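You operate a simulated robot arm through the tools that you are given. There is no shell and no other tool. Be economical: measure what you need, move in short steps, check, and stop when the job is done.

You run a simulated robot arm. Do the job below in one go: nothing can be reset, and whatever is moved stays where it is left.

JOB
Spin-test the roller with blue bands on the spin stand.
Fine: BENT goes in the kit box, TRUE back where it lay; knob back, lid shut.

It is judged by the outcome, as a careful person would: the job done as asked, and still so three seconds after it is handed in. It fails if anything else is knocked over, pushed out of place, dropped, spilled or broken. A push-on lid holds only when it is set on centred and level and pressed home; a screw cap is set on level and turned clockwise until tight.

ROBOT AND FRAMES
A 7-joint arm with a two-finger parallel gripper, fixed in place. Base frame: the origin is at the foot of the arm, x ahead of it, y to its left, z up. Lengths are in mm, angles in degrees, forces in N, time in s.
With the tool pointing down near the work surface it reaches from about 420 to 900 mm from the base axis. Its first joint turns from -115.0 to 115.0 degrees. Payload 3.91 kg.
The tool frame sits at the grasp point between the pads (the TCP): z along the fingers, y along the line on which they close. The tips reach 30 mm beyond it. The gripper opens to 110 mm. The fingers are 20 mm wide and 10 mm thick; the gripper's body (48 by 112 mm) begins 55 mm behind the TCP.
Orientation is that of the tool frame in the base frame, as a unit quaternion [w, x, y, z]. With the fingers straight down and closing along the base's y, the tool's x points along the base's -x, its y along +y and its z along -z.

CONTROLS
- The arm moves only by the tool move_arm. Its argument "plan" is a list of rows, each a list of 3 entries, a list of its own where there are three numbers: the opening in per cent of the stroke, from 0 (shut) to 100 (fully open), then the shift along the tool's x, y, z in units of 150 mm (1.0 is 150 mm), then the turn, a rotation vector about the tool's x, y, z in units of 45 degrees (1.0 is 45 degrees). In form: [[claw, [tx, ty, tz], [rx, ry, rz]], ...]. A call has 1 to 12 rows; each row is the pose to reach, as a shift and turn from the pose commanded when the call began, along the tool's axes at that moment. A call with a number of a shift or a turn outside -1 to 1 is refused whole. Rows are played at 5 a second. More than 50 mm and 8.6 degrees between two rows, or a gripper value outside its range, and nothing of the call is played. Where a pose cannot be reached the arm comes as near as it can. A force on the tool above 40 N (or 10 N above the force at the start of the call, whichever is more), or a blocked arm, ends the call early, and 0.2 s more pass. The fingers move at their own pace (about 153 mm/s each) and stop on an object; they squeeze with about 28 N. The grip force told is the motor's: it shows also when the fingers shut on nothing. Time passes only in rows, and 0.2 s behind the last, so rows that repeat a pose let the fingers close. It gives the time, the measured TCP pose, the force on the tool (base axes), the opening and the grip force at its end, in the units of the frame above (readings bear some noise).
- Cameras (640 x 400 px; columns grow to the right, rows downward): "scene" is fixed at [216.3, 500, 1394.3]; the picture's right is [-0.39, -0.92, 0.00], its down [-0.48, 0.20, -0.86] and it looks along [0.79, -0.33, -0.52] (base axes); focal length 317 px, centre (320, 200). "wrist" rides on the gripper at [72, 17, -103] in the tool frame; the picture's right is [-0.23, 0.97, 0.00], its down [-0.76, -0.18, -0.62] and it looks along [-0.61, -0.14, 0.78] (tool axes); focal length 222 px, centre (320, 200). There is no depth. A picture from a camera that has moved, and an enlarged one, comes with that camera's place and axes in the base frame and with its lens. The place of the scene camera against the robot may be out by one fixed shift of up to 12 mm in any direction.
- grab_frame(camera): a new picture of that camera. No time passes.
- raise_lower(by): slides the trunk up (or, below 0, down) by that many mm; the arm rides with it, the base frame stays. It gives what a move gives, with no picture.
- close_up(camera, box): a new picture of the part [left, top, right, bottom] of that camera's present view, enlarged. No time passes.
- finish_job(): hands the job in; it is judged then, once.

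Work in short steps. Places have to be worked out from the pictures, the camera data and where the tool is seen: move nearer, look again, correct. Check each grasp and each placing, and mend what went wrong. You have 120 turns and 76 pictures in all, those below and enlarged ones among them. Open the gripper and draw the arm clear of the work before you hand the job in, unless the task says otherwise; then end with one line.

The tools are called after "Request:" by a JSON object that holds its "fn" and its "kwargs". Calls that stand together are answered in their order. move_arm: Moves the arm, as the interface text tells. Its arguments: {"type":"object","properties":{"plan":{"type":"array","items":{"type":"array"}}},"required":["plan"]} The other tools are called the same way: raise_lower (by) slides the trunk up or down; grab_frame (camera) takes a picture; close_up (camera, box) takes an enlarged picture of a part of a camera's view; finish_job () hands the job in.

At the start:

```text
t: 0.0
position: [552.5, 373.8, 1162.6]
tool_rot: [0.0, -0.001, 1.0, 0.0]
ft_force: [0.1, 0.7, 0.5]
gripper_width: 109.9
finger_force: 0.1
trunk travel left (down, up): [-800.0, 190.0]
```

scene: 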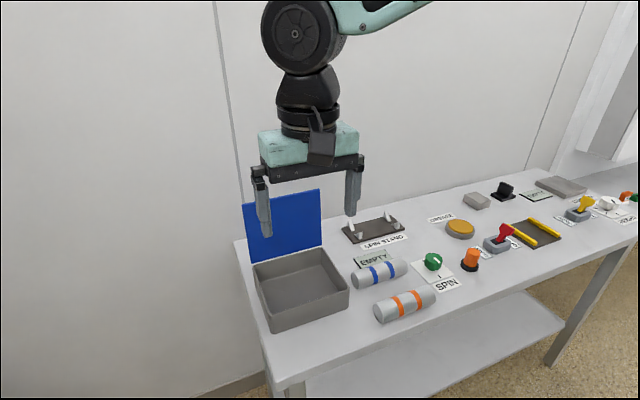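
wrist: 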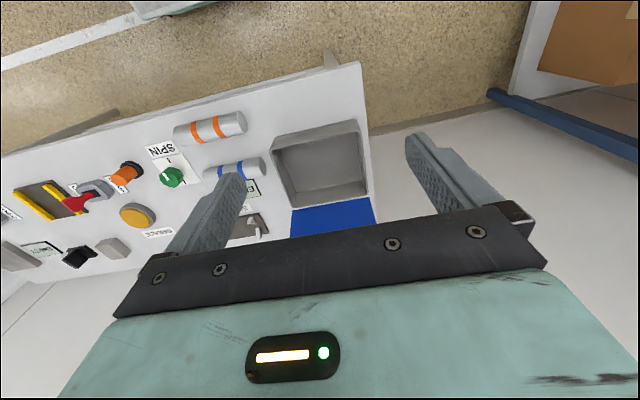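

I start by looking closer at the work area: the rollers, the spin stand, the knob and the box.

Request:
{"fn": "close_up", "kwargs": {"camera": "scene", "box": [230, 170, 490, 332]}}

Request:
{"fn": "close_up", "kwargs": {"camera": "scene", "box": [400, 160, 640, 310]}}

```text
2.46 times, centred on (360, 251) of scene
camera zoom: at [216.3, 500.0, 1394.3], right [-0.39, -0.92, 0.0], down [-0.48, 0.2, -0.86], along [0.79, -0.33, -0.52], focal length 780 px, centre (222, 74)
```

zoom: 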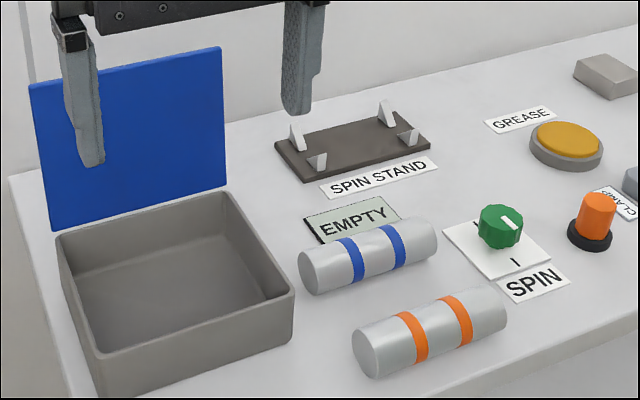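

```text
2.67 times, centred on (520, 235) of scene
camera zoom: at [216.3, 500.0, 1394.3], right [-0.39, -0.92, 0.0], down [-0.48, 0.2, -0.86], along [0.79, -0.33, -0.52], focal length 845 px, centre (-213, 107)
```

zoom: 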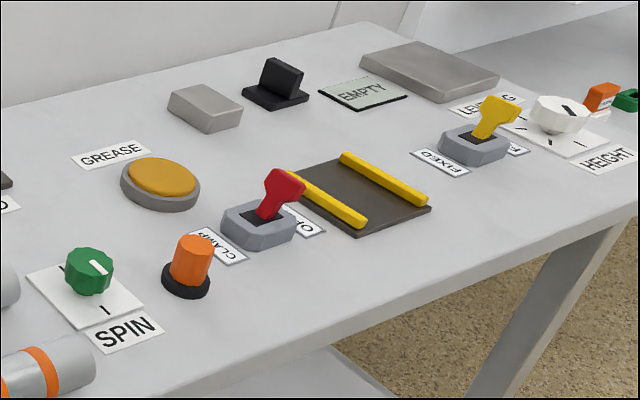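

The blue roller lies near (700, 140), the stand is beyond it, and the box with its open hinged lid is at the left. I move above the roller, staying high, for a better wrist view.

Request:
{"fn": "move_arm", "kwargs": {"plan": [[100, [-0.16, -0.16, 0.1], [0, 0, 0]], [100, [-0.32, -0.32, 0.2], [0, 0, 0]], [100, [-0.48, -0.48, 0.3], [0, 0, 0]], [100, [-0.64, -0.64, 0.4], [0, 0, 0]], [100, [-0.8, -0.8, 0.5], [0, 0, 0]], [100, [-0.98, -0.98, 0.6], [0, 0, 0]]]}}

Request:
{"fn": "move_arm", "kwargs": {"plan": [[100, [0.1, -0.25, 0], [0, 0, 0]], [100, [0.2, -0.5, 0], [0, 0, 0]], [100, [0.3, -0.6, 0.1], [0, 0, 0]]]}}

Request:
{"fn": "grab_frame", "kwargs": {"camera": "wrist"}}

Request:
{"fn": "grab_frame", "kwargs": {"camera": "scene"}}

```text
t: 1.4
position: [699.0, 225.8, 1072.9]
tool_rot: [0.0, 0.0, 1.0, 0.0]
ft_force: [0.4, 0.4, 0.4]
gripper_width: 109.9
finger_force: 0.1
trunk travel left (down, up): [-800.0, 190.0]
```

```text
t: 2.2
position: [654.1, 136.8, 1058.2]
tool_rot: [0.0, 0.0, 1.0, -0.001]
ft_force: [-0.1, -0.2, 0.1]
gripper_width: 110.2
finger_force: 0.0
trunk travel left (down, up): [-800.0, 190.0]
```

```text
71 pictures are left
camera wrist: at [581.8, 153.6, 1160.5], right [0.23, 0.97, 0.0], down [0.76, -0.18, 0.62], along [0.61, -0.14, -0.78], focal length 222 px, centre (320, 200)
```

wrist: 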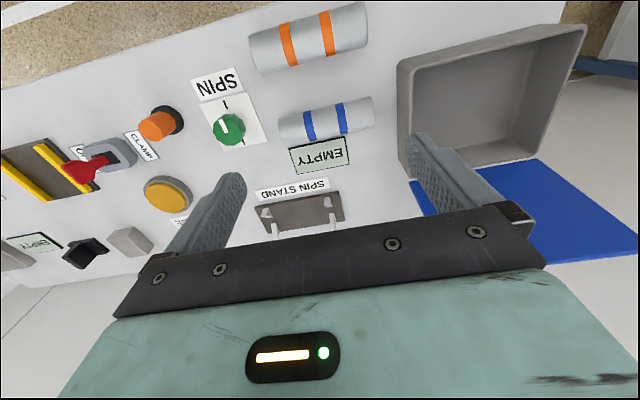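

```text
70 pictures are left
```

scene: 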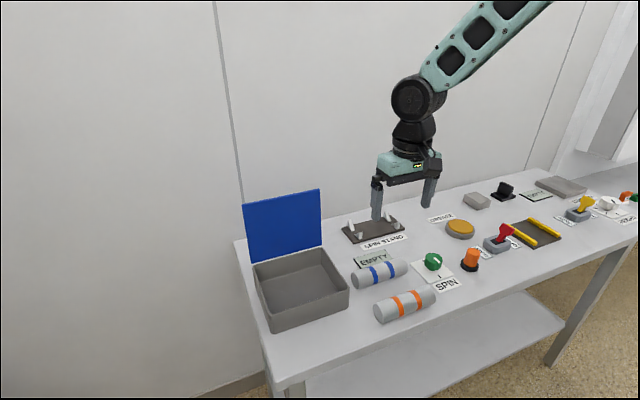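

The wrist view shows the whole area; I enlarge it to measure.

Request:
{"fn": "close_up", "kwargs": {"camera": "wrist", "box": [190, 60, 430, 240]}}

```text
2.22 times, centred on (310, 150) of wrist
camera zoom: at [581.8, 153.6, 1160.5], right [0.23, 0.97, 0.0], down [0.76, -0.18, 0.62], along [0.61, -0.14, -0.78], focal length 494 px, centre (342, 311)
```

zoom: 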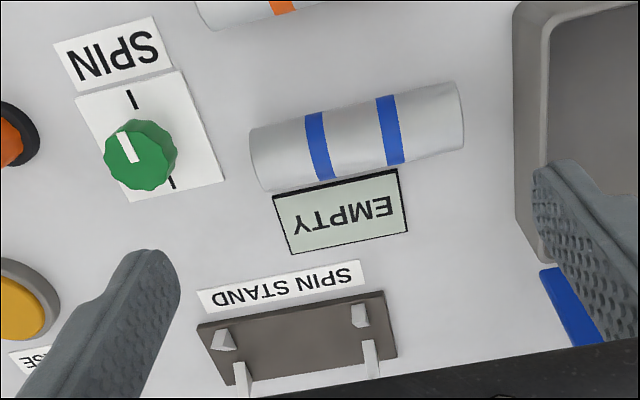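

The roller lies along y with its centre at about (700, 135, 821) and is about 42 mm thick and 143 mm long. The fingers must therefore close along x, so I turn the tool by 90° about its own axis in two calls.

Request:
{"fn": "move_arm", "kwargs": {"plan": [[100, [-0.05, 0, 0], [0, 0, -0.1667]], [100, [-0.1, 0, 0], [0, 0, -0.3333]], [100, [-0.15, 0, 0], [0, 0, -0.5]], [100, [-0.2, 0, 0], [0, 0, -0.6667]], [100, [-0.25, 0, 0], [0, 0, -0.8333]], [100, [-0.306, 0, 0], [0, 0, -1.0]]]}}

Request:
{"fn": "move_arm", "kwargs": {"plan": [[100, [0, 0, 0], [0, 0, -0.1667]], [100, [0, 0, 0], [0, 0, -0.3333]], [100, [0, 0, 0], [0, 0, -0.5]], [100, [0, 0, 0], [0, 0, -0.6667]], [100, [0, 0, 0], [0, 0, -0.8333]], [100, [0, 0, 0], [0, 0, -1.0]]]}}

Request:
{"fn": "grab_frame", "kwargs": {"camera": "wrist"}}

```text
t: 3.6
position: [699.6, 137.5, 1057.5]
tool_rot: [0.0, -0.383, 0.924, 0.0]
ft_force: [0.2, 0.1, 0.3]
gripper_width: 110.0
finger_force: 0.0
trunk travel left (down, up): [-800.0, 190.0]
```

```text
t: 5.0
position: [698.9, 136.2, 1056.7]
tool_rot: [0.0, -0.707, 0.707, 0.0]
ft_force: [-0.4, -0.7, -0.1]
gripper_width: 110.2
finger_force: 0.1
trunk travel left (down, up): [-800.0, 190.0]
```

```text
68 pictures are left
camera wrist: at [682.8, 64.4, 1161.5], right [-0.97, 0.23, 0.0], down [0.18, 0.76, 0.62], along [0.14, 0.61, -0.78], focal length 222 px, centre (320, 200)
```

wrist: 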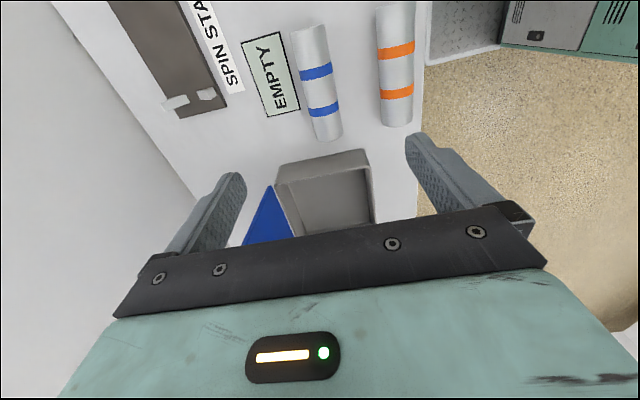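

Rotation is good, and this view puts the roller at x≈700.5, y≈136. I narrow the fingers to about 58 mm to stay clear of the display plate, then descend in stages.

Request:
{"fn": "move_arm", "kwargs": {"plan": [[53, [0, -0.01, 0.25], [0, 0, 0]], [53, [0, -0.01, 0.5], [0, 0, 0]], [53, [0, -0.01, 0.75], [0, 0, 0]], [53, [0, -0.01, 1.0], [0, 0, 0]]]}}

Request:
{"fn": "grab_frame", "kwargs": {"camera": "wrist"}}

Request:
{"fn": "close_up", "kwargs": {"camera": "scene", "box": [310, 190, 470, 290]}}

```text
t: 6.0
position: [700.6, 137.8, 908.5]
tool_rot: [-0.001, -0.707, 0.707, 0.0]
ft_force: [-0.2, -0.2, 0.6]
gripper_width: 58.4
finger_force: 0.0
trunk travel left (down, up): [-800.0, 190.0]
```

```text
67 pictures are left
camera wrist: at [683.5, 65.1, 1011.8], right [-0.97, 0.23, 0.0], down [0.18, 0.76, 0.62], along [0.14, 0.61, -0.78], focal length 222 px, centre (320, 200)
```

wrist: 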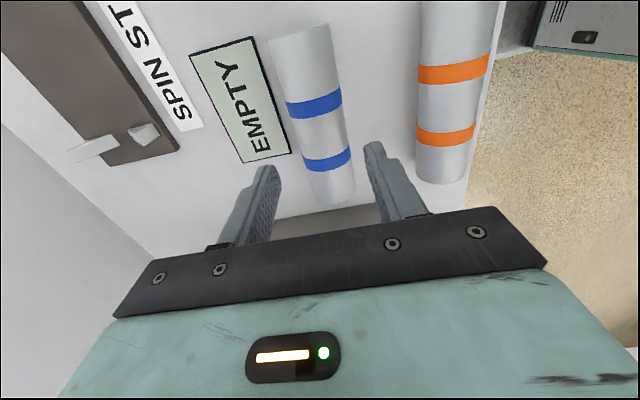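

```text
4.00 times, centred on (390, 240) of scene
camera zoom: at [216.3, 500.0, 1394.3], right [-0.39, -0.92, 0.0], down [-0.48, 0.2, -0.86], along [0.79, -0.33, -0.52], focal length 1268 px, centre (40, 40)
```

zoom: 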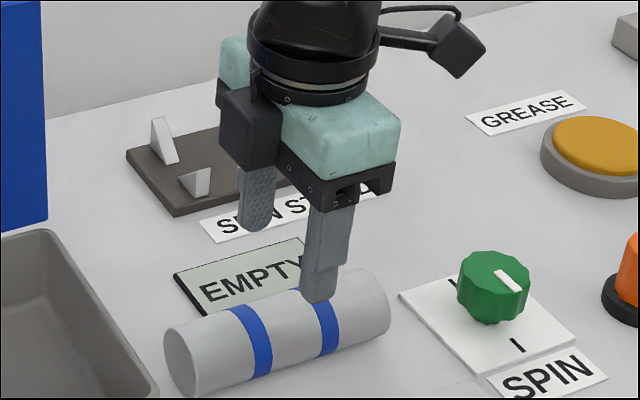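

The fingers straddle the roller, which is centred near (700, 134.5). I go down to z≈838 so the tips stay 8 mm above the table, then check before closing.

Request:
{"fn": "move_arm", "kwargs": {"plan": [[53, [0.022, 0, 0.2], [0, 0, 0]], [53, [0.022, 0, 0.35], [0, 0, 0]], [53, [0.022, 0, 0.47], [0, 0, 0]]]}}

Request:
{"fn": "close_up", "kwargs": {"camera": "scene", "box": [310, 190, 470, 290]}}

Request:
{"fn": "grab_frame", "kwargs": {"camera": "wrist"}}

```text
t: 6.8
position: [701.6, 136.1, 837.3]
tool_rot: [0.001, -0.707, 0.707, 0.0]
ft_force: [0.5, 0.6, 0.0]
gripper_width: 58.1
finger_force: 0.0
trunk travel left (down, up): [-800.0, 190.0]
```

```text
4.00 times, centred on (390, 240) of scene
camera zoom: at [216.3, 500.0, 1394.3], right [-0.39, -0.92, 0.0], down [-0.48, 0.2, -0.86], along [0.79, -0.33, -0.52], focal length 1268 px, centre (40, 40)
```

zoom: 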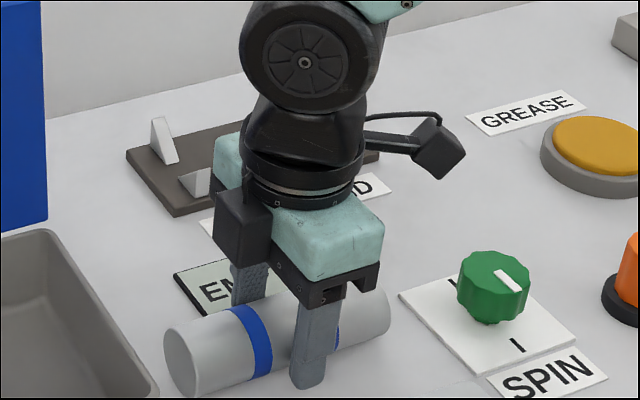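

```text
64 pictures are left
camera wrist: at [684.0, 63.1, 941.2], right [-0.97, 0.23, 0.0], down [0.18, 0.76, 0.62], along [0.14, 0.61, -0.78], focal length 222 px, centre (320, 200)
```

wrist: 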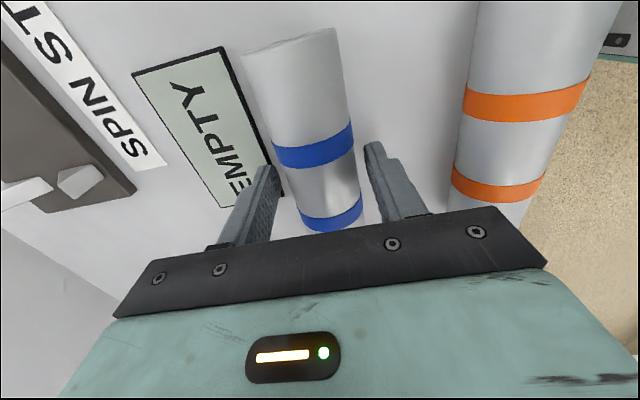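

The fingers straddle the roller at mid-height without touching. I nudge 3 mm to −y to centre between the bands, then close.

Request:
{"fn": "move_arm", "kwargs": {"plan": [[53, [0.02, 0, 0], [0, 0, 0]], [0, [0.02, 0, 0], [0, 0, 0]], [0, [0.02, 0, 0], [0, 0, 0]], [0, [0.02, 0, 0], [0, 0, 0]]]}}

```text
t: 7.8
position: [701.9, 131.4, 838.2]
tool_rot: [0.0, -0.707, 0.707, 0.0]
ft_force: [-0.1, 0.4, 0.7]
gripper_width: 42.0
finger_force: 27.8
trunk travel left (down, up): [-800.0, 190.0]
```

Held at 42.0 mm. I lift straight up 105 mm and look.

Request:
{"fn": "move_arm", "kwargs": {"plan": [[0, [0, 0, -0.1], [0, 0, 0]], [0, [0, 0, -0.3], [0, 0, 0]], [0, [0, 0, -0.5], [0, 0, 0]], [0, [0, 0, -0.7], [0, 0, 0]]]}}

Request:
{"fn": "grab_frame", "kwargs": {"camera": "wrist"}}

Request:
{"fn": "close_up", "kwargs": {"camera": "scene", "box": [310, 170, 470, 270]}}

```text
t: 8.8
position: [700.9, 131.7, 943.9]
tool_rot: [0.0, 0.707, -0.707, 0.0]
ft_force: [-0.2, 1.3, -3.1]
gripper_width: 42.2
finger_force: 28.2
trunk travel left (down, up): [-800.0, 190.0]
```

```text
63 pictures are left
camera wrist: at [683.6, 60.1, 1047.0], right [-0.97, 0.23, 0.0], down [0.18, 0.76, 0.62], along [0.14, 0.61, -0.78], focal length 222 px, centre (320, 200)
```

wrist: 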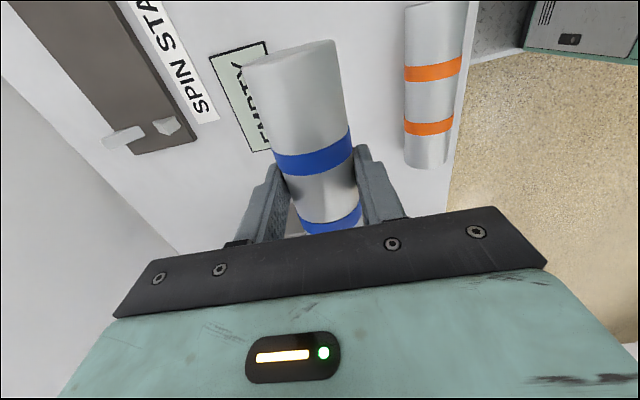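

```text
4.00 times, centred on (390, 220) of scene
camera zoom: at [216.3, 500.0, 1394.3], right [-0.39, -0.92, 0.0], down [-0.48, 0.2, -0.86], along [0.79, -0.33, -0.52], focal length 1268 px, centre (40, 120)
```

zoom: 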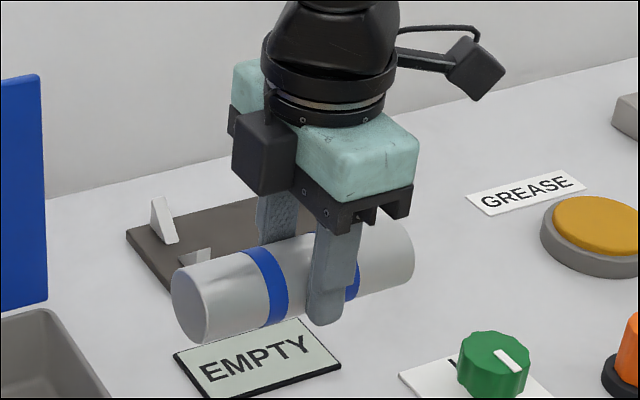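

Lifted cleanly. Now I enlarge the stand's posts in this view to triangulate them.

Request:
{"fn": "close_up", "kwargs": {"camera": "wrist", "box": [20, 0, 240, 160]}}

```text
2.50 times, centred on (130, 80) of wrist
camera zoom: at [683.6, 60.1, 1047.0], right [-0.97, 0.23, 0.0], down [0.18, 0.76, 0.62], along [0.14, 0.61, -0.78], focal length 555 px, centre (795, 500)
```

zoom: 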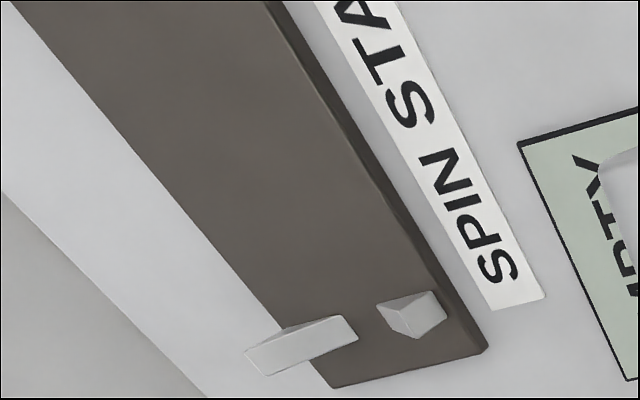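

The stand plate is centred at about (885, 41), with post pairs near y≈104 and y≈−28. I move to (775, 41, 960) to measure both pairs at once beside the held roller.

Request:
{"fn": "move_arm", "kwargs": {"plan": [[0, [0.15, -0.12, -0.03], [0, 0, 0]], [0, [0.3, -0.25, -0.06], [0, 0, 0]], [0, [0.45, -0.37, -0.09], [0, 0, 0]], [0, [0.607, -0.493, -0.107], [0, 0, 0]]]}}

Request:
{"fn": "close_up", "kwargs": {"camera": "wrist", "box": [80, 0, 380, 240]}}

Request:
{"fn": "close_up", "kwargs": {"camera": "scene", "box": [330, 160, 450, 250]}}

```text
t: 9.8
position: [772.7, 37.9, 958.4]
tool_rot: [0.0, 0.708, -0.707, -0.001]
ft_force: [-0.2, 0.9, -0.9]
gripper_width: 42.1
finger_force: 27.9
trunk travel left (down, up): [-800.0, 190.0]
```

```text
1.67 times, centred on (230, 120) of wrist
camera zoom: at [756.9, -33.3, 1062.2], right [-0.97, 0.23, 0.0], down [0.18, 0.76, 0.62], along [0.14, 0.61, -0.78], focal length 370 px, centre (470, 333)
```

zoom: 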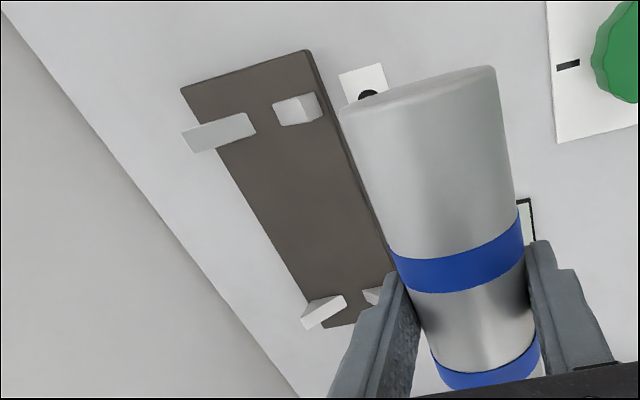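

```text
4.44 times, centred on (390, 205) of scene
camera zoom: at [216.3, 500.0, 1394.3], right [-0.39, -0.92, 0.0], down [-0.48, 0.2, -0.86], along [0.79, -0.33, -0.52], focal length 1408 px, centre (9, 178)
```

zoom: 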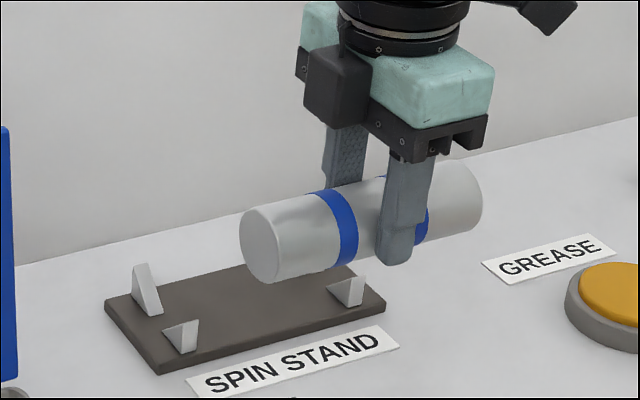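

Both views agree: the stand plate is centred at (885.5, 41) with V gaps centred at x≈886. The roller's centre is about 2 mm to +y of the TCP. I move over to x=886, y=39 and compare.

Request:
{"fn": "move_arm", "kwargs": {"plan": [[0, [0, -0.19, 0], [0, 0, 0]], [0, [0, -0.38, 0], [0, 0, 0]], [0, [0, -0.57, 0.05], [0, 0, 0]], [0, [-0.005, -0.75, 0.15], [0, 0, 0]]]}}

Request:
{"fn": "grab_frame", "kwargs": {"camera": "wrist"}}

Request:
{"fn": "close_up", "kwargs": {"camera": "scene", "box": [330, 160, 450, 250]}}

```text
t: 10.8
position: [888.7, 39.2, 935.7]
tool_rot: [0.0, 0.707, -0.707, 0.0]
ft_force: [-0.2, -0.5, -2.0]
gripper_width: 42.1
finger_force: 28.2
trunk travel left (down, up): [-800.0, 190.0]
```

```text
58 pictures are left
camera wrist: at [870.6, -33.1, 1039.8], right [-0.97, 0.23, 0.0], down [0.18, 0.76, 0.62], along [0.14, 0.61, -0.78], focal length 222 px, centre (320, 200)
```

wrist: 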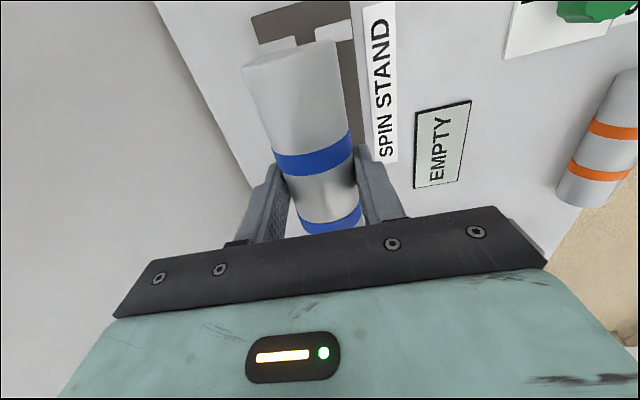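

```text
4.44 times, centred on (390, 205) of scene
camera zoom: at [216.3, 500.0, 1394.3], right [-0.39, -0.92, 0.0], down [-0.48, 0.2, -0.86], along [0.79, -0.33, -0.52], focal length 1408 px, centre (9, 178)
```

zoom: 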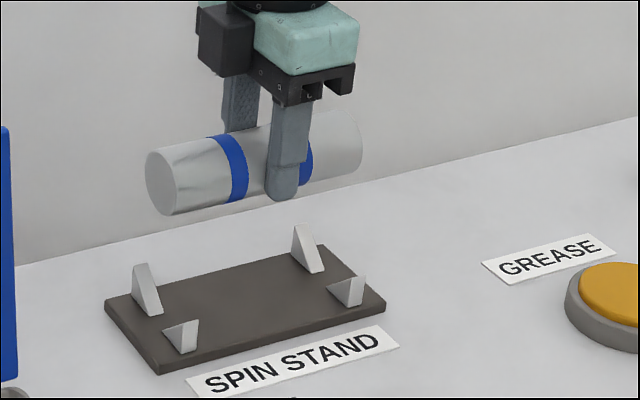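

I lower to about z=870 and check alignment before contact.

Request:
{"fn": "move_arm", "kwargs": {"plan": [[0, [0, 0.008, 0.2], [0, 0, 0]], [0, [0, 0.008, 0.43], [0, 0, 0]], [0, [0, 0.008, 0.43], [0, 0, 0]]]}}

Request:
{"fn": "close_up", "kwargs": {"camera": "wrist", "box": [180, 0, 440, 160]}}

Request:
{"fn": "close_up", "kwargs": {"camera": "scene", "box": [330, 180, 430, 250]}}

```text
t: 11.6
position: [887.7, 40.3, 873.6]
tool_rot: [0.0, -0.706, 0.708, 0.0]
ft_force: [0.4, 0.0, -2.3]
gripper_width: 41.9
finger_force: 27.9
trunk travel left (down, up): [-800.0, 190.0]
```

```text
2.46 times, centred on (310, 80) of wrist
camera zoom: at [870.2, -31.4, 976.7], right [-0.97, 0.23, 0.0], down [0.18, 0.76, 0.62], along [0.14, 0.61, -0.78], focal length 547 px, centre (345, 495)
```

zoom: 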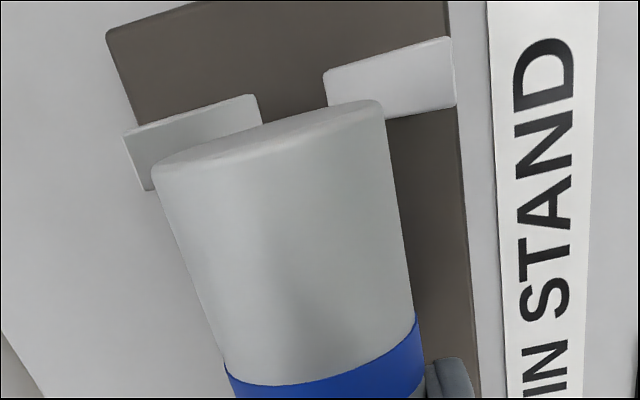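

```text
5.71 times, centred on (380, 215) of scene
camera zoom: at [216.3, 500.0, 1394.3], right [-0.39, -0.92, 0.0], down [-0.48, 0.2, -0.86], along [0.79, -0.33, -0.52], focal length 1811 px, centre (-23, 114)
```

zoom: 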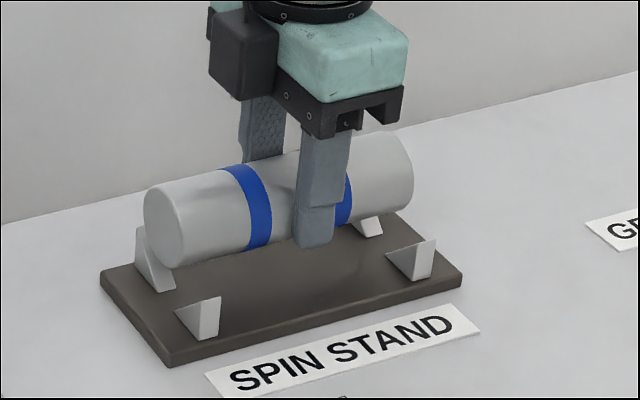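

The roller's axis is about 2.5 mm too far in +x and about 3 mm too far in +y relative to the posts. I correct that and lower to about z=851.

Request:
{"fn": "move_arm", "kwargs": {"plan": [[0, [0.02, 0.017, 0], [0, 0, 0]], [0, [0.02, 0.017, 0.08], [0, 0, 0]], [0, [0.02, 0.017, 0.14], [0, 0, 0]], [0, [0.02, 0.017, 0.14], [0, 0, 0]]]}}

Request:
{"fn": "close_up", "kwargs": {"camera": "wrist", "box": [180, 0, 440, 160]}}

Request:
{"fn": "close_up", "kwargs": {"camera": "scene", "box": [330, 180, 430, 250]}}

```text
t: 12.6
position: [884.5, 35.5, 849.0]
tool_rot: [0.0, 0.707, -0.707, 0.0]
ft_force: [0.8, -0.6, -1.7]
gripper_width: 42.0
finger_force: 27.5
trunk travel left (down, up): [-800.0, 190.0]
```

```text
2.46 times, centred on (310, 80) of wrist
camera zoom: at [866.9, -36.2, 952.9], right [-0.97, 0.23, 0.0], down [0.18, 0.76, 0.62], along [0.14, 0.61, -0.78], focal length 547 px, centre (345, 495)
```

zoom: 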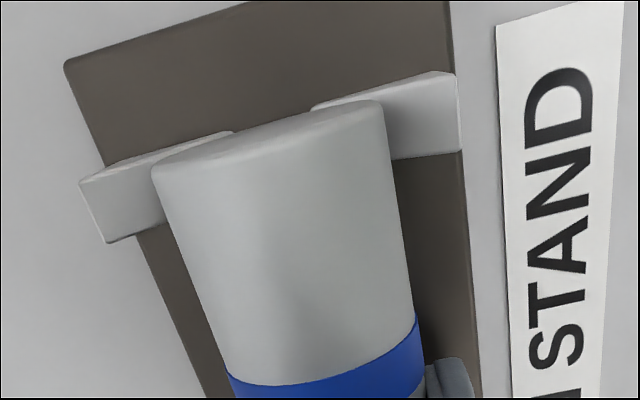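

```text
5.71 times, centred on (380, 215) of scene
camera zoom: at [216.3, 500.0, 1394.3], right [-0.39, -0.92, 0.0], down [-0.48, 0.2, -0.86], along [0.79, -0.33, -0.52], focal length 1811 px, centre (-23, 114)
```

zoom: 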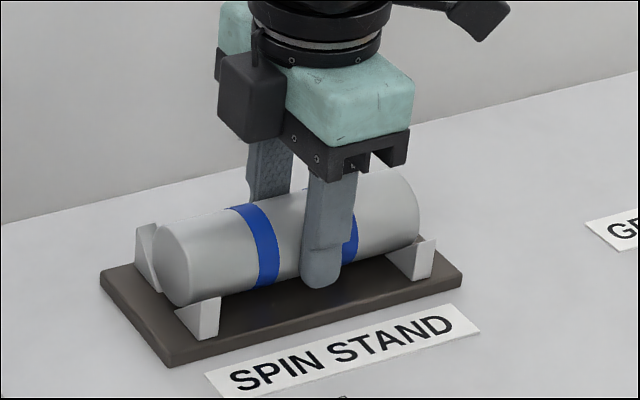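

Nearly seated in both V's with no contact yet. I lower in 1.5 mm steps to find contact.

Request:
{"fn": "move_arm", "kwargs": {"plan": [[0, [0, 0, 0.01], [0, 0, 0]], [0, [0, 0, 0.02], [0, 0, 0]], [0, [0, 0, 0.02], [0, 0, 0]]]}}

```text
t: 13.4
position: [886.2, 35.5, 848.9]
tool_rot: [0.002, -0.707, 0.707, -0.001]
ft_force: [4.1, -1.3, 5.2]
gripper_width: 42.0
finger_force: 27.7
trunk travel left (down, up): [-800.0, 190.0]
```

Contact at the front posts (Fx +4), so I ease 1.5 mm to +x and see.

Request:
{"fn": "move_arm", "kwargs": {"plan": [[0, [0, -0.01, 0], [0, 0, 0]], [0, [0, -0.01, 0.005], [0, 0, 0]], [0, [0, -0.01, 0.005], [0, 0, 0]]]}}

```text
t: 14.2
position: [884.4, 36.4, 849.6]
tool_rot: [0.0, 0.707, -0.707, 0.001]
ft_force: [-11.0, -7.6, 19.1]
gripper_width: 42.1
finger_force: 28.0
trunk travel left (down, up): [-800.0, 190.0]
```

Now both sides press and the back more than the front, so it is seated. I relax the pose slightly (up 0.9 mm, back 0.7 mm) and read again.

Request:
{"fn": "move_arm", "kwargs": {"plan": [[0, [0, 0.005, -0.006], [0, 0, 0]], [0, [0, 0.005, -0.006], [0, 0, 0]]]}}

```text
t: 14.8
position: [885.4, 37.3, 848.7]
tool_rot: [0.001, -0.707, 0.707, -0.002]
ft_force: [1.5, -7.7, 16.3]
gripper_width: 42.0
finger_force: 28.8
trunk travel left (down, up): [-800.0, 190.0]
```

Seated evenly. I open the fingers to 62 mm and look before leaving.

Request:
{"fn": "move_arm", "kwargs": {"plan": [[42, [0, 0, -0.006], [0, 0, 0]], [57, [0, 0, -0.006], [0, 0, 0]], [57, [0, 0, -0.006], [0, 0, 0]]]}}

Request:
{"fn": "close_up", "kwargs": {"camera": "scene", "box": [330, 180, 430, 250]}}

```text
t: 15.6
position: [883.8, 37.7, 849.0]
tool_rot: [0.0, 0.707, -0.707, 0.001]
ft_force: [-0.5, 0.3, -0.5]
gripper_width: 62.6
finger_force: 0.0
trunk travel left (down, up): [-800.0, 190.0]
```

```text
5.71 times, centred on (380, 215) of scene
camera zoom: at [216.3, 500.0, 1394.3], right [-0.39, -0.92, 0.0], down [-0.48, 0.2, -0.86], along [0.79, -0.33, -0.52], focal length 1811 px, centre (-23, 114)
```

zoom: 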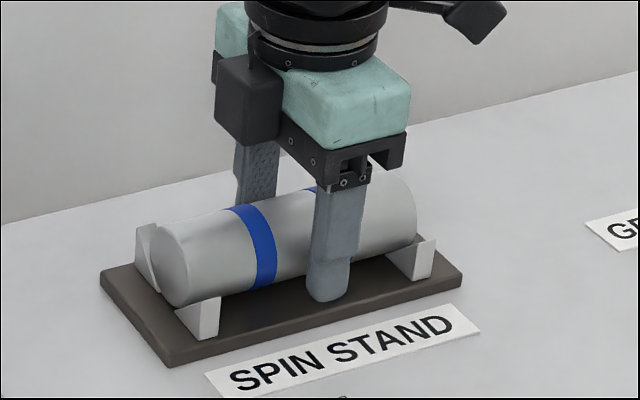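

The roller rests in both V's. I lift straight up and travel over to the knob, near (671, −8).

Request:
{"fn": "move_arm", "kwargs": {"plan": [[57, [0, 0, -0.2], [0, 0, 0]], [57, [0, 0, -0.4], [0, 0, 0]], [57, [0, 0, -0.7], [0, 0, 0]], [57, [0, 0, -0.95], [0, 0, 0]]]}}

Request:
{"fn": "move_arm", "kwargs": {"plan": [[57, [0.07, 0.25, 0], [0, 0, 0]], [57, [0.14, 0.5, 0], [0, 0, 0]], [57, [0.21, 0.75, 0], [0, 0, 0]], [57, [0.28, 1.0, 0], [0, 0, 0]]]}}

Request:
{"fn": "move_arm", "kwargs": {"plan": [[57, [0.0, 0.2, 0.1], [0, 0, 0]], [57, [0.0, 0.4, 0.2], [0, 0, 0]]]}}

Request:
{"fn": "grab_frame", "kwargs": {"camera": "wrist"}}

Request:
{"fn": "close_up", "kwargs": {"camera": "scene", "box": [330, 180, 490, 290]}}

```text
t: 16.6
position: [884.4, 35.3, 989.7]
tool_rot: [0.0, -0.707, 0.708, -0.001]
ft_force: [0.2, -0.6, -1.0]
gripper_width: 62.8
finger_force: 0.0
trunk travel left (down, up): [-800.0, 190.0]
```

```text
t: 17.6
position: [734.0, -4.2, 992.8]
tool_rot: [0.0, 0.707, -0.707, 0.0]
ft_force: [-0.2, 0.9, -1.2]
gripper_width: 62.6
finger_force: 0.1
trunk travel left (down, up): [-800.0, 190.0]
```

```text
t: 18.2
position: [674.0, -4.8, 963.1]
tool_rot: [0.0, -0.706, 0.708, 0.0]
ft_force: [-0.1, -0.3, 0.0]
gripper_width: 62.5
finger_force: 0.1
trunk travel left (down, up): [-800.0, 190.0]
```

```text
51 pictures are left
camera wrist: at [655.7, -76.8, 1067.0], right [-0.97, 0.23, 0.0], down [0.18, 0.76, 0.62], along [0.14, 0.61, -0.78], focal length 222 px, centre (320, 200)
```

wrist: 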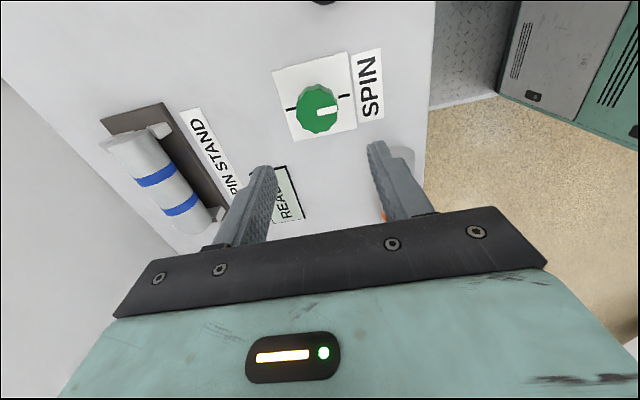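

```text
3.64 times, centred on (410, 235) of scene
camera zoom: at [216.3, 500.0, 1394.3], right [-0.39, -0.92, 0.0], down [-0.48, 0.2, -0.86], along [0.79, -0.33, -0.52], focal length 1152 px, centre (-7, 73)
```

zoom: 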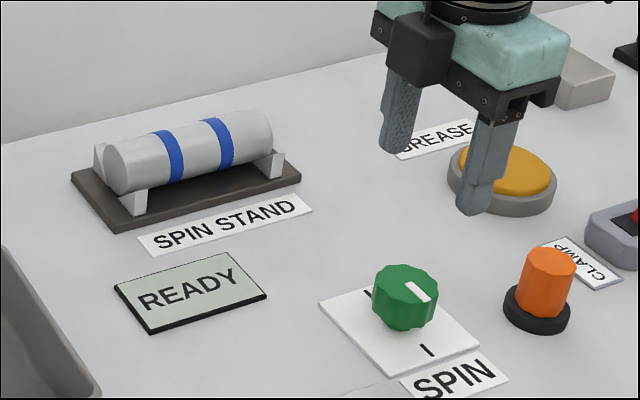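

The display now reads READY, so the stand accepts the roller. I enlarge the knob to see its pointer and marks.

Request:
{"fn": "close_up", "kwargs": {"camera": "wrist", "box": [260, 40, 400, 150]}}

```text
3.64 times, centred on (330, 95) of wrist
camera zoom: at [655.7, -76.8, 1067.0], right [-0.97, 0.23, 0.0], down [0.18, 0.76, 0.62], along [0.14, 0.61, -0.78], focal length 808 px, centre (284, 582)
```

zoom: 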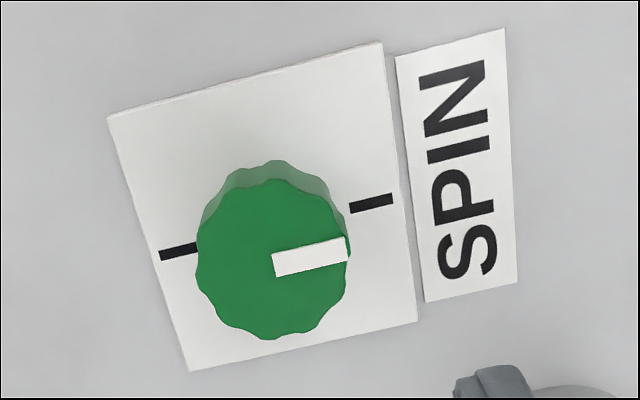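

The knob's centre is about (675, −9), its top about z=838, and it is 42 mm across. The pointer sits at the front mark (−x), and the other mark is 180° opposite. I centre over it and descend part way.

Request:
{"fn": "move_arm", "kwargs": {"plan": [[60, [0.028, -0.007, 0.2], [0, 0, 0]], [60, [0.028, -0.007, 0.4], [0, 0, 0]], [60, [0.028, -0.007, 0.55], [0, 0, 0]], [60, [0.028, -0.007, 0.55], [0, 0, 0]]]}}

Request:
{"fn": "grab_frame", "kwargs": {"camera": "wrist"}}

```text
t: 19.2
position: [673.6, -7.7, 877.3]
tool_rot: [0.001, -0.707, 0.707, 0.0]
ft_force: [0.3, 0.2, -0.4]
gripper_width: 66.1
finger_force: 0.1
trunk travel left (down, up): [-800.0, 190.0]
```

```text
48 pictures are left
camera wrist: at [656.8, -80.5, 980.4], right [-0.97, 0.23, 0.0], down [0.18, 0.76, 0.62], along [0.14, 0.61, -0.78], focal length 222 px, centre (320, 200)
```

wrist: 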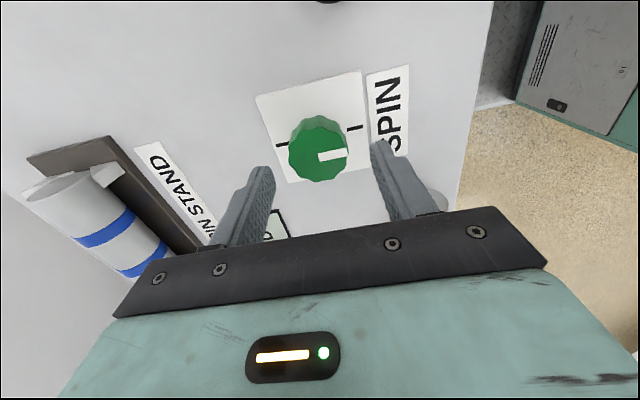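

The knob is about 2–3 mm further to −y. I correct that, go down to z≈843 and close.

Request:
{"fn": "move_arm", "kwargs": {"plan": [[60, [0.017, 0, 0.1], [0, 0, 0]], [60, [0.017, 0, 0.23], [0, 0, 0]], [0, [0.017, 0, 0.23], [0, 0, 0]], [0, [0.017, 0, 0.23], [0, 0, 0]], [0, [0.017, 0, 0.23], [0, 0, 0]]]}}

Request:
{"fn": "close_up", "kwargs": {"camera": "wrist", "box": [220, 80, 420, 220]}}

Request:
{"fn": "close_up", "kwargs": {"camera": "scene", "box": [360, 200, 490, 290]}}

```text
t: 20.4
position: [675.6, -13.0, 845.0]
tool_rot: [0.0, -0.707, 0.708, 0.0]
ft_force: [-1.6, -1.2, -2.2]
gripper_width: 41.7
finger_force: 44.5
trunk travel left (down, up): [-800.0, 190.0]
```

```text
2.86 times, centred on (320, 150) of wrist
camera zoom: at [657.8, -83.9, 947.7], right [-0.97, 0.23, 0.0], down [0.18, 0.76, 0.62], along [0.14, 0.61, -0.78], focal length 635 px, centre (320, 343)
```

zoom: 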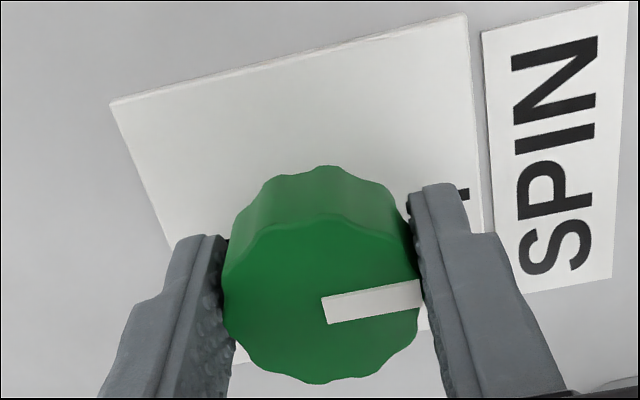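

```text
4.44 times, centred on (425, 245) of scene
camera zoom: at [216.3, 500.0, 1394.3], right [-0.39, -0.92, 0.0], down [-0.48, 0.2, -0.86], along [0.79, -0.33, -0.52], focal length 1408 px, centre (-147, 0)
```

zoom: 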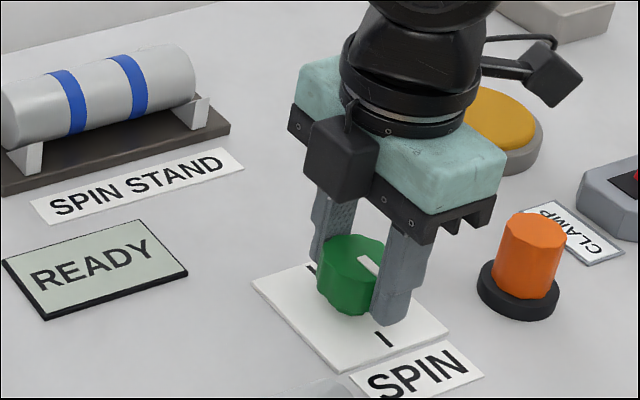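

The knob is gripped and centred (side forces about 1 N). I try turning it clockwise (seen from above) by 30° first.

Request:
{"fn": "move_arm", "kwargs": {"plan": [[0, [0, 0, 0], [0, 0, 0.17]], [0, [0, 0, 0], [0, 0, 0.34]], [0, [0, 0, 0], [0, 0, 0.5]], [0, [0, 0, 0], [0, 0, 0.667]], [0, [0, 0, 0], [0, 0, 0.667]]]}}

Request:
{"fn": "close_up", "kwargs": {"camera": "wrist", "box": [220, 80, 420, 220]}}

```text
t: 21.6
position: [674.0, -11.7, 843.8]
tool_rot: [-0.001, -0.5, 0.866, 0.0]
ft_force: [-13.3, -1.6, 5.1]
gripper_width: 41.7
finger_force: 44.9
trunk travel left (down, up): [-800.0, 190.0]
```

```text
2.86 times, centred on (320, 150) of wrist
camera zoom: at [622.9, -65.4, 947.8], right [-0.73, 0.69, 0.0], down [0.54, 0.57, 0.62], along [0.43, 0.45, -0.78], focal length 635 px, centre (320, 343)
```

zoom: 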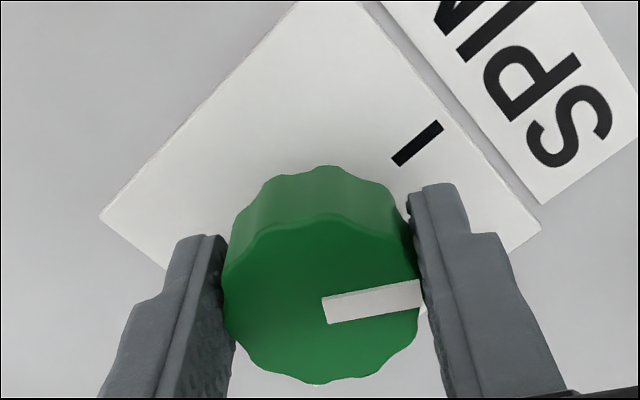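

The knob turned with the tool. There is some side force (Fx −13), so I ease 1.5 mm to −x and continue turning by 45°.

Request:
{"fn": "move_arm", "kwargs": {"plan": [[0, [0.005, 0.0087, 0], [0, 0, 0.0]], [0, [0.005, 0.0087, 0], [0, 0, 0.17]], [0, [0.005, 0.0087, 0], [0, 0, 0.34]], [0, [0.005, 0.0087, 0], [0, 0, 0.5]], [0, [0.005, 0.0087, 0], [0, 0, 0.667]]]}}

Request:
{"fn": "close_up", "kwargs": {"camera": "wrist", "box": [220, 80, 420, 220]}}

Request:
{"fn": "close_up", "kwargs": {"camera": "scene", "box": [330, 180, 490, 290]}}

```text
t: 22.8
position: [673.5, -10.3, 843.8]
tool_rot: [0.0, -0.258, 0.966, 0.001]
ft_force: [-10.7, 6.5, 3.4]
gripper_width: 41.6
finger_force: 45.3
trunk travel left (down, up): [-800.0, 190.0]
```

```text
2.86 times, centred on (320, 150) of wrist
camera zoom: at [601.8, -32.0, 947.7], right [-0.29, 0.96, 0.0], down [0.75, 0.22, 0.62], along [0.6, 0.18, -0.78], focal length 635 px, centre (320, 343)
```

zoom: 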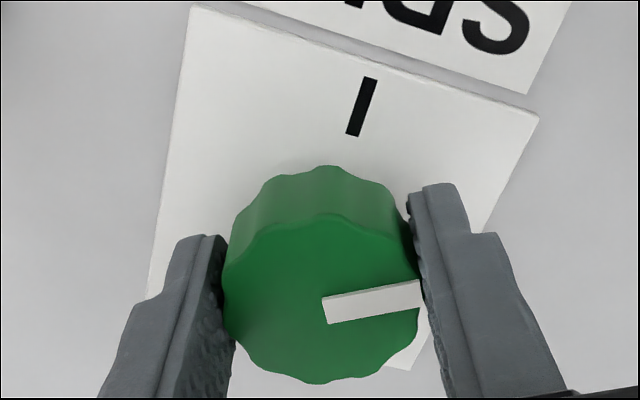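

```text
3.64 times, centred on (410, 235) of scene
camera zoom: at [216.3, 500.0, 1394.3], right [-0.39, -0.92, 0.0], down [-0.48, 0.2, -0.86], along [0.79, -0.33, -0.52], focal length 1152 px, centre (-7, 73)
```

zoom: 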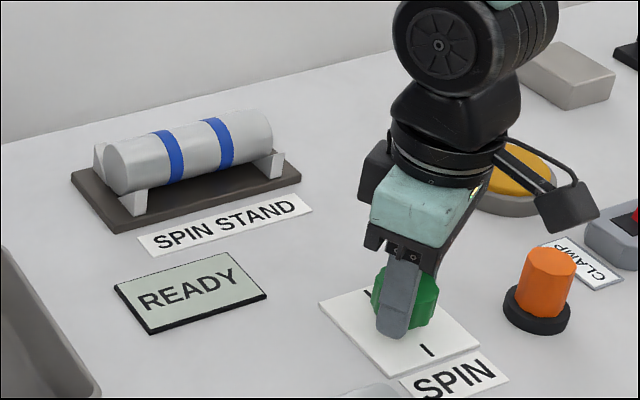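

It follows well (60° done). I continue another 60° with a 1 mm easing towards the lower side force.

Request:
{"fn": "move_arm", "kwargs": {"plan": [[0, [0.003, 0.006, 0], [0, 0, 0.17]], [0, [0.003, 0.006, 0], [0, 0, 0.34]], [0, [0.003, 0.006, 0], [0, 0, 0.5]], [0, [0.003, 0.006, 0], [0, 0, 0.667]], [0, [0.003, 0.006, 0], [0, 0, 0.83]], [0, [0.003, 0.006, 0], [0, 0, 1.0]]]}}

Request:
{"fn": "move_arm", "kwargs": {"plan": [[0, [0, 0, 0], [0, 0, 0.17]], [0, [0, 0, 0], [0, 0, 0.333]], [0, [0, 0, 0], [0, 0, 0.333]]]}}

Request:
{"fn": "close_up", "kwargs": {"camera": "wrist", "box": [220, 80, 420, 220]}}

```text
t: 24.2
position: [673.0, -9.7, 845.8]
tool_rot: [-0.002, 0.13, 0.992, 0.0]
ft_force: [-5.1, 20.4, -11.1]
gripper_width: 41.4
finger_force: 44.9
trunk travel left (down, up): [-800.0, 190.0]
```

```text
t: 25.0
position: [674.4, -8.9, 843.5]
tool_rot: [-0.001, 0.26, 0.966, 0.001]
ft_force: [-2.1, 24.3, -1.1]
gripper_width: 41.9
finger_force: 45.3
trunk travel left (down, up): [-800.0, 190.0]
```

```text
2.86 times, centred on (320, 150) of wrist
camera zoom: at [618.8, 42.3, 947.8], right [0.68, 0.73, 0.0], down [0.57, -0.54, 0.62], along [0.45, -0.42, -0.78], focal length 635 px, centre (320, 343)
```

zoom: 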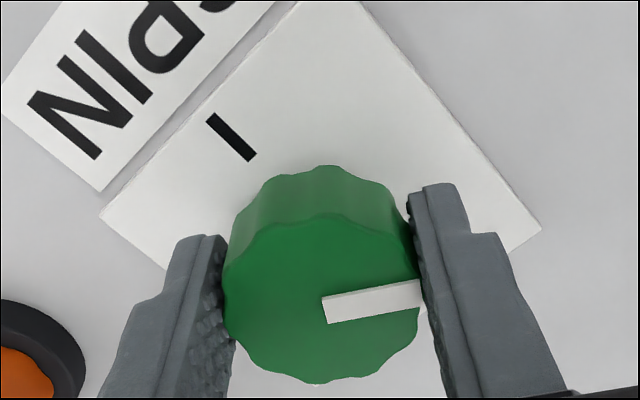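

120° done, but Fy is +24. I ease 2.5 mm to +y first and read.

Request:
{"fn": "move_arm", "kwargs": {"plan": [[0, [0.0083, 0.0144, 0], [0, 0, 0]], [0, [0.0083, 0.0144, 0], [0, 0, 0]]]}}

```text
t: 25.6
position: [672.5, -9.5, 844.8]
tool_rot: [-0.001, 0.26, 0.966, -0.001]
ft_force: [-2.4, 12.0, -1.9]
gripper_width: 41.7
finger_force: 44.5
trunk travel left (down, up): [-800.0, 190.0]
```

Better. I turn another 30° with 2 mm more easing.

Request:
{"fn": "move_arm", "kwargs": {"plan": [[0, [0.0066, 0.0115, 0], [0, 0, 0.17]], [0, [0.0066, 0.0115, 0], [0, 0, 0.34]], [0, [0.0066, 0.0115, 0], [0, 0, 0.5]], [0, [0.0066, 0.0115, 0], [0, 0, 0.667]], [0, [0.0066, 0.0115, 0], [0, 0, 0.667]]]}}

Request:
{"fn": "close_up", "kwargs": {"camera": "wrist", "box": [220, 80, 420, 220]}}

Request:
{"fn": "close_up", "kwargs": {"camera": "scene", "box": [330, 180, 490, 290]}}

```text
t: 26.8
position: [674.7, -8.5, 845.3]
tool_rot: [0.001, 0.502, 0.865, 0.0]
ft_force: [0.2, -8.0, 3.6]
gripper_width: 41.7
finger_force: 44.9
trunk travel left (down, up): [-800.0, 190.0]
```

```text
2.86 times, centred on (320, 150) of wrist
camera zoom: at [652.3, 63.7, 947.6], right [0.96, 0.29, 0.0], down [0.22, -0.75, 0.62], along [0.18, -0.6, -0.78], focal length 635 px, centre (320, 343)
```

zoom: 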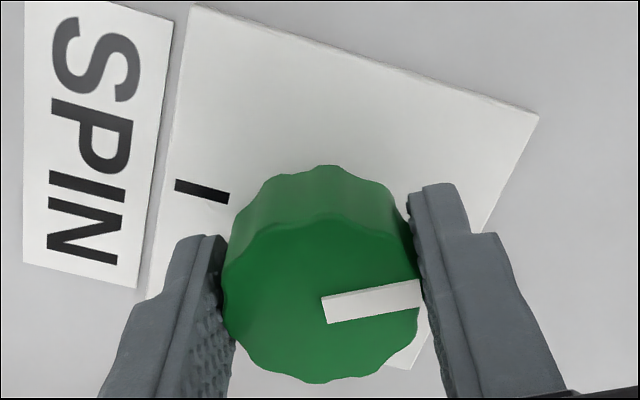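

```text
3.64 times, centred on (410, 235) of scene
camera zoom: at [216.3, 500.0, 1394.3], right [-0.39, -0.92, 0.0], down [-0.48, 0.2, -0.86], along [0.79, -0.33, -0.52], focal length 1152 px, centre (-7, 73)
```

zoom: 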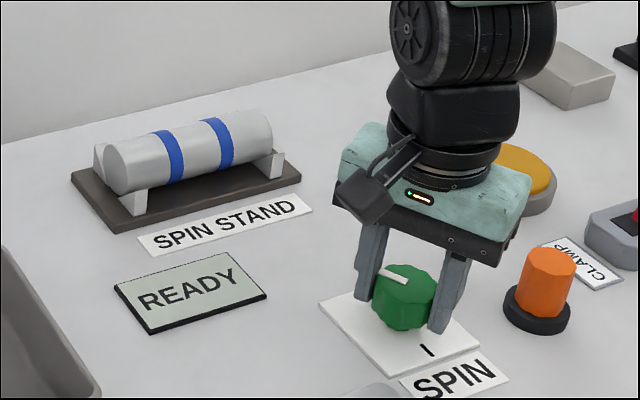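

150° done. I turn the last 30° to the far mark.

Request:
{"fn": "move_arm", "kwargs": {"plan": [[0, [0, 0, 0], [0, 0, 0.17]], [0, [0, 0, 0], [0, 0, 0.34]], [0, [0, 0, 0], [0, 0, 0.5]], [0, [0, 0, 0], [0, 0, 0.667]], [0, [0, 0, 0], [0, 0, 0.667]]]}}

Request:
{"fn": "close_up", "kwargs": {"camera": "wrist", "box": [220, 80, 420, 220]}}

Request:
{"fn": "close_up", "kwargs": {"camera": "scene", "box": [330, 180, 490, 290]}}

```text
t: 28.0
position: [675.3, -8.0, 844.9]
tool_rot: [0.002, 0.709, 0.705, 0.001]
ft_force: [20.9, -14.7, -1.0]
gripper_width: 41.8
finger_force: 45.0
trunk travel left (down, up): [-800.0, 190.0]
```

```text
2.86 times, centred on (320, 150) of wrist
camera zoom: at [691.5, 65.1, 947.7], right [0.97, -0.23, 0.0], down [-0.18, -0.76, 0.62], along [-0.14, -0.61, -0.78], focal length 635 px, centre (320, 343)
```

zoom: 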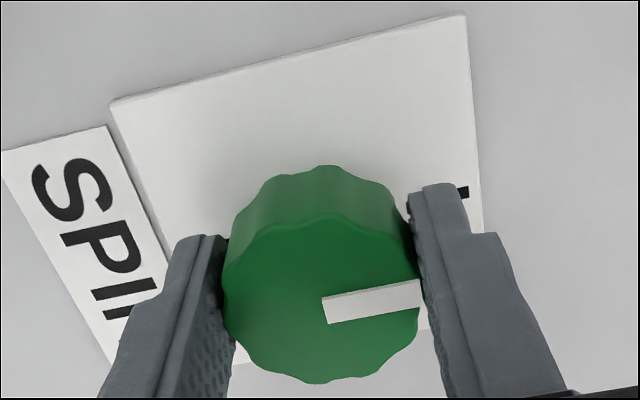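

```text
3.64 times, centred on (410, 235) of scene
camera zoom: at [216.3, 500.0, 1394.3], right [-0.39, -0.92, 0.0], down [-0.48, 0.2, -0.86], along [0.79, -0.33, -0.52], focal length 1152 px, centre (-7, 73)
```

zoom: 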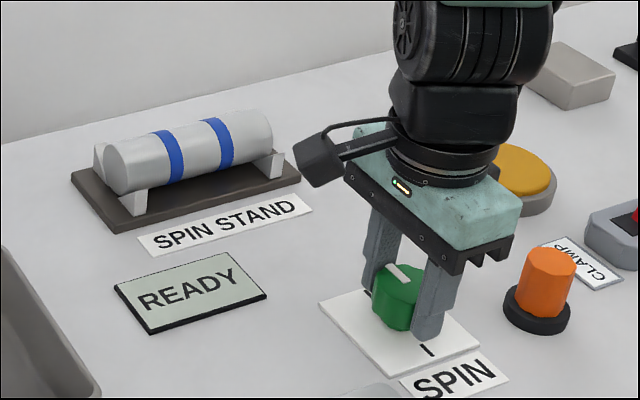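

The pointer is on the far mark, but the display still reads READY. I ease the side load and wait two seconds.

Request:
{"fn": "move_arm", "kwargs": {"plan": [[0, [-0.015, 0.022, 0], [0, 0, 0]], [0, [-0.015, 0.022, 0], [0, 0, 0]], [0, [-0.015, 0.022, 0], [0, 0, 0]], [0, [-0.015, 0.022, 0], [0, 0, 0]], [0, [-0.015, 0.022, 0], [0, 0, 0]], [0, [-0.015, 0.022, 0], [0, 0, 0]], [0, [-0.015, 0.022, 0], [0, 0, 0]], [0, [-0.015, 0.022, 0], [0, 0, 0]], [0, [-0.015, 0.022, 0], [0, 0, 0]], [0, [-0.015, 0.022, 0], [0, 0, 0]]]}}

Request:
{"fn": "close_up", "kwargs": {"camera": "scene", "box": [330, 180, 490, 290]}}

```text
t: 30.2
position: [674.8, -9.0, 843.9]
tool_rot: [-0.002, 0.708, 0.707, 0.0]
ft_force: [-8.9, 5.6, -2.5]
gripper_width: 41.7
finger_force: 45.5
trunk travel left (down, up): [-800.0, 190.0]
```

```text
3.64 times, centred on (410, 235) of scene
camera zoom: at [216.3, 500.0, 1394.3], right [-0.39, -0.92, 0.0], down [-0.48, 0.2, -0.86], along [0.79, -0.33, -0.52], focal length 1152 px, centre (-7, 73)
```

zoom: 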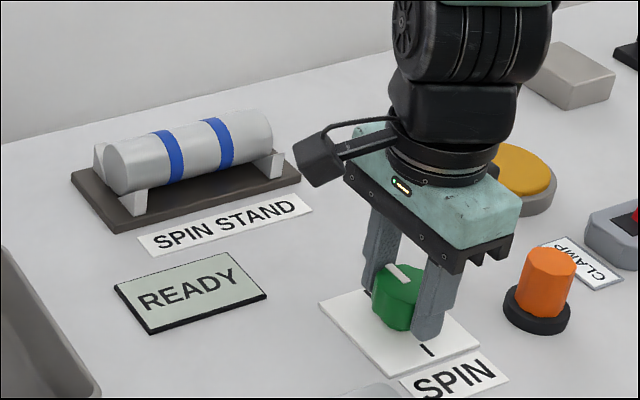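

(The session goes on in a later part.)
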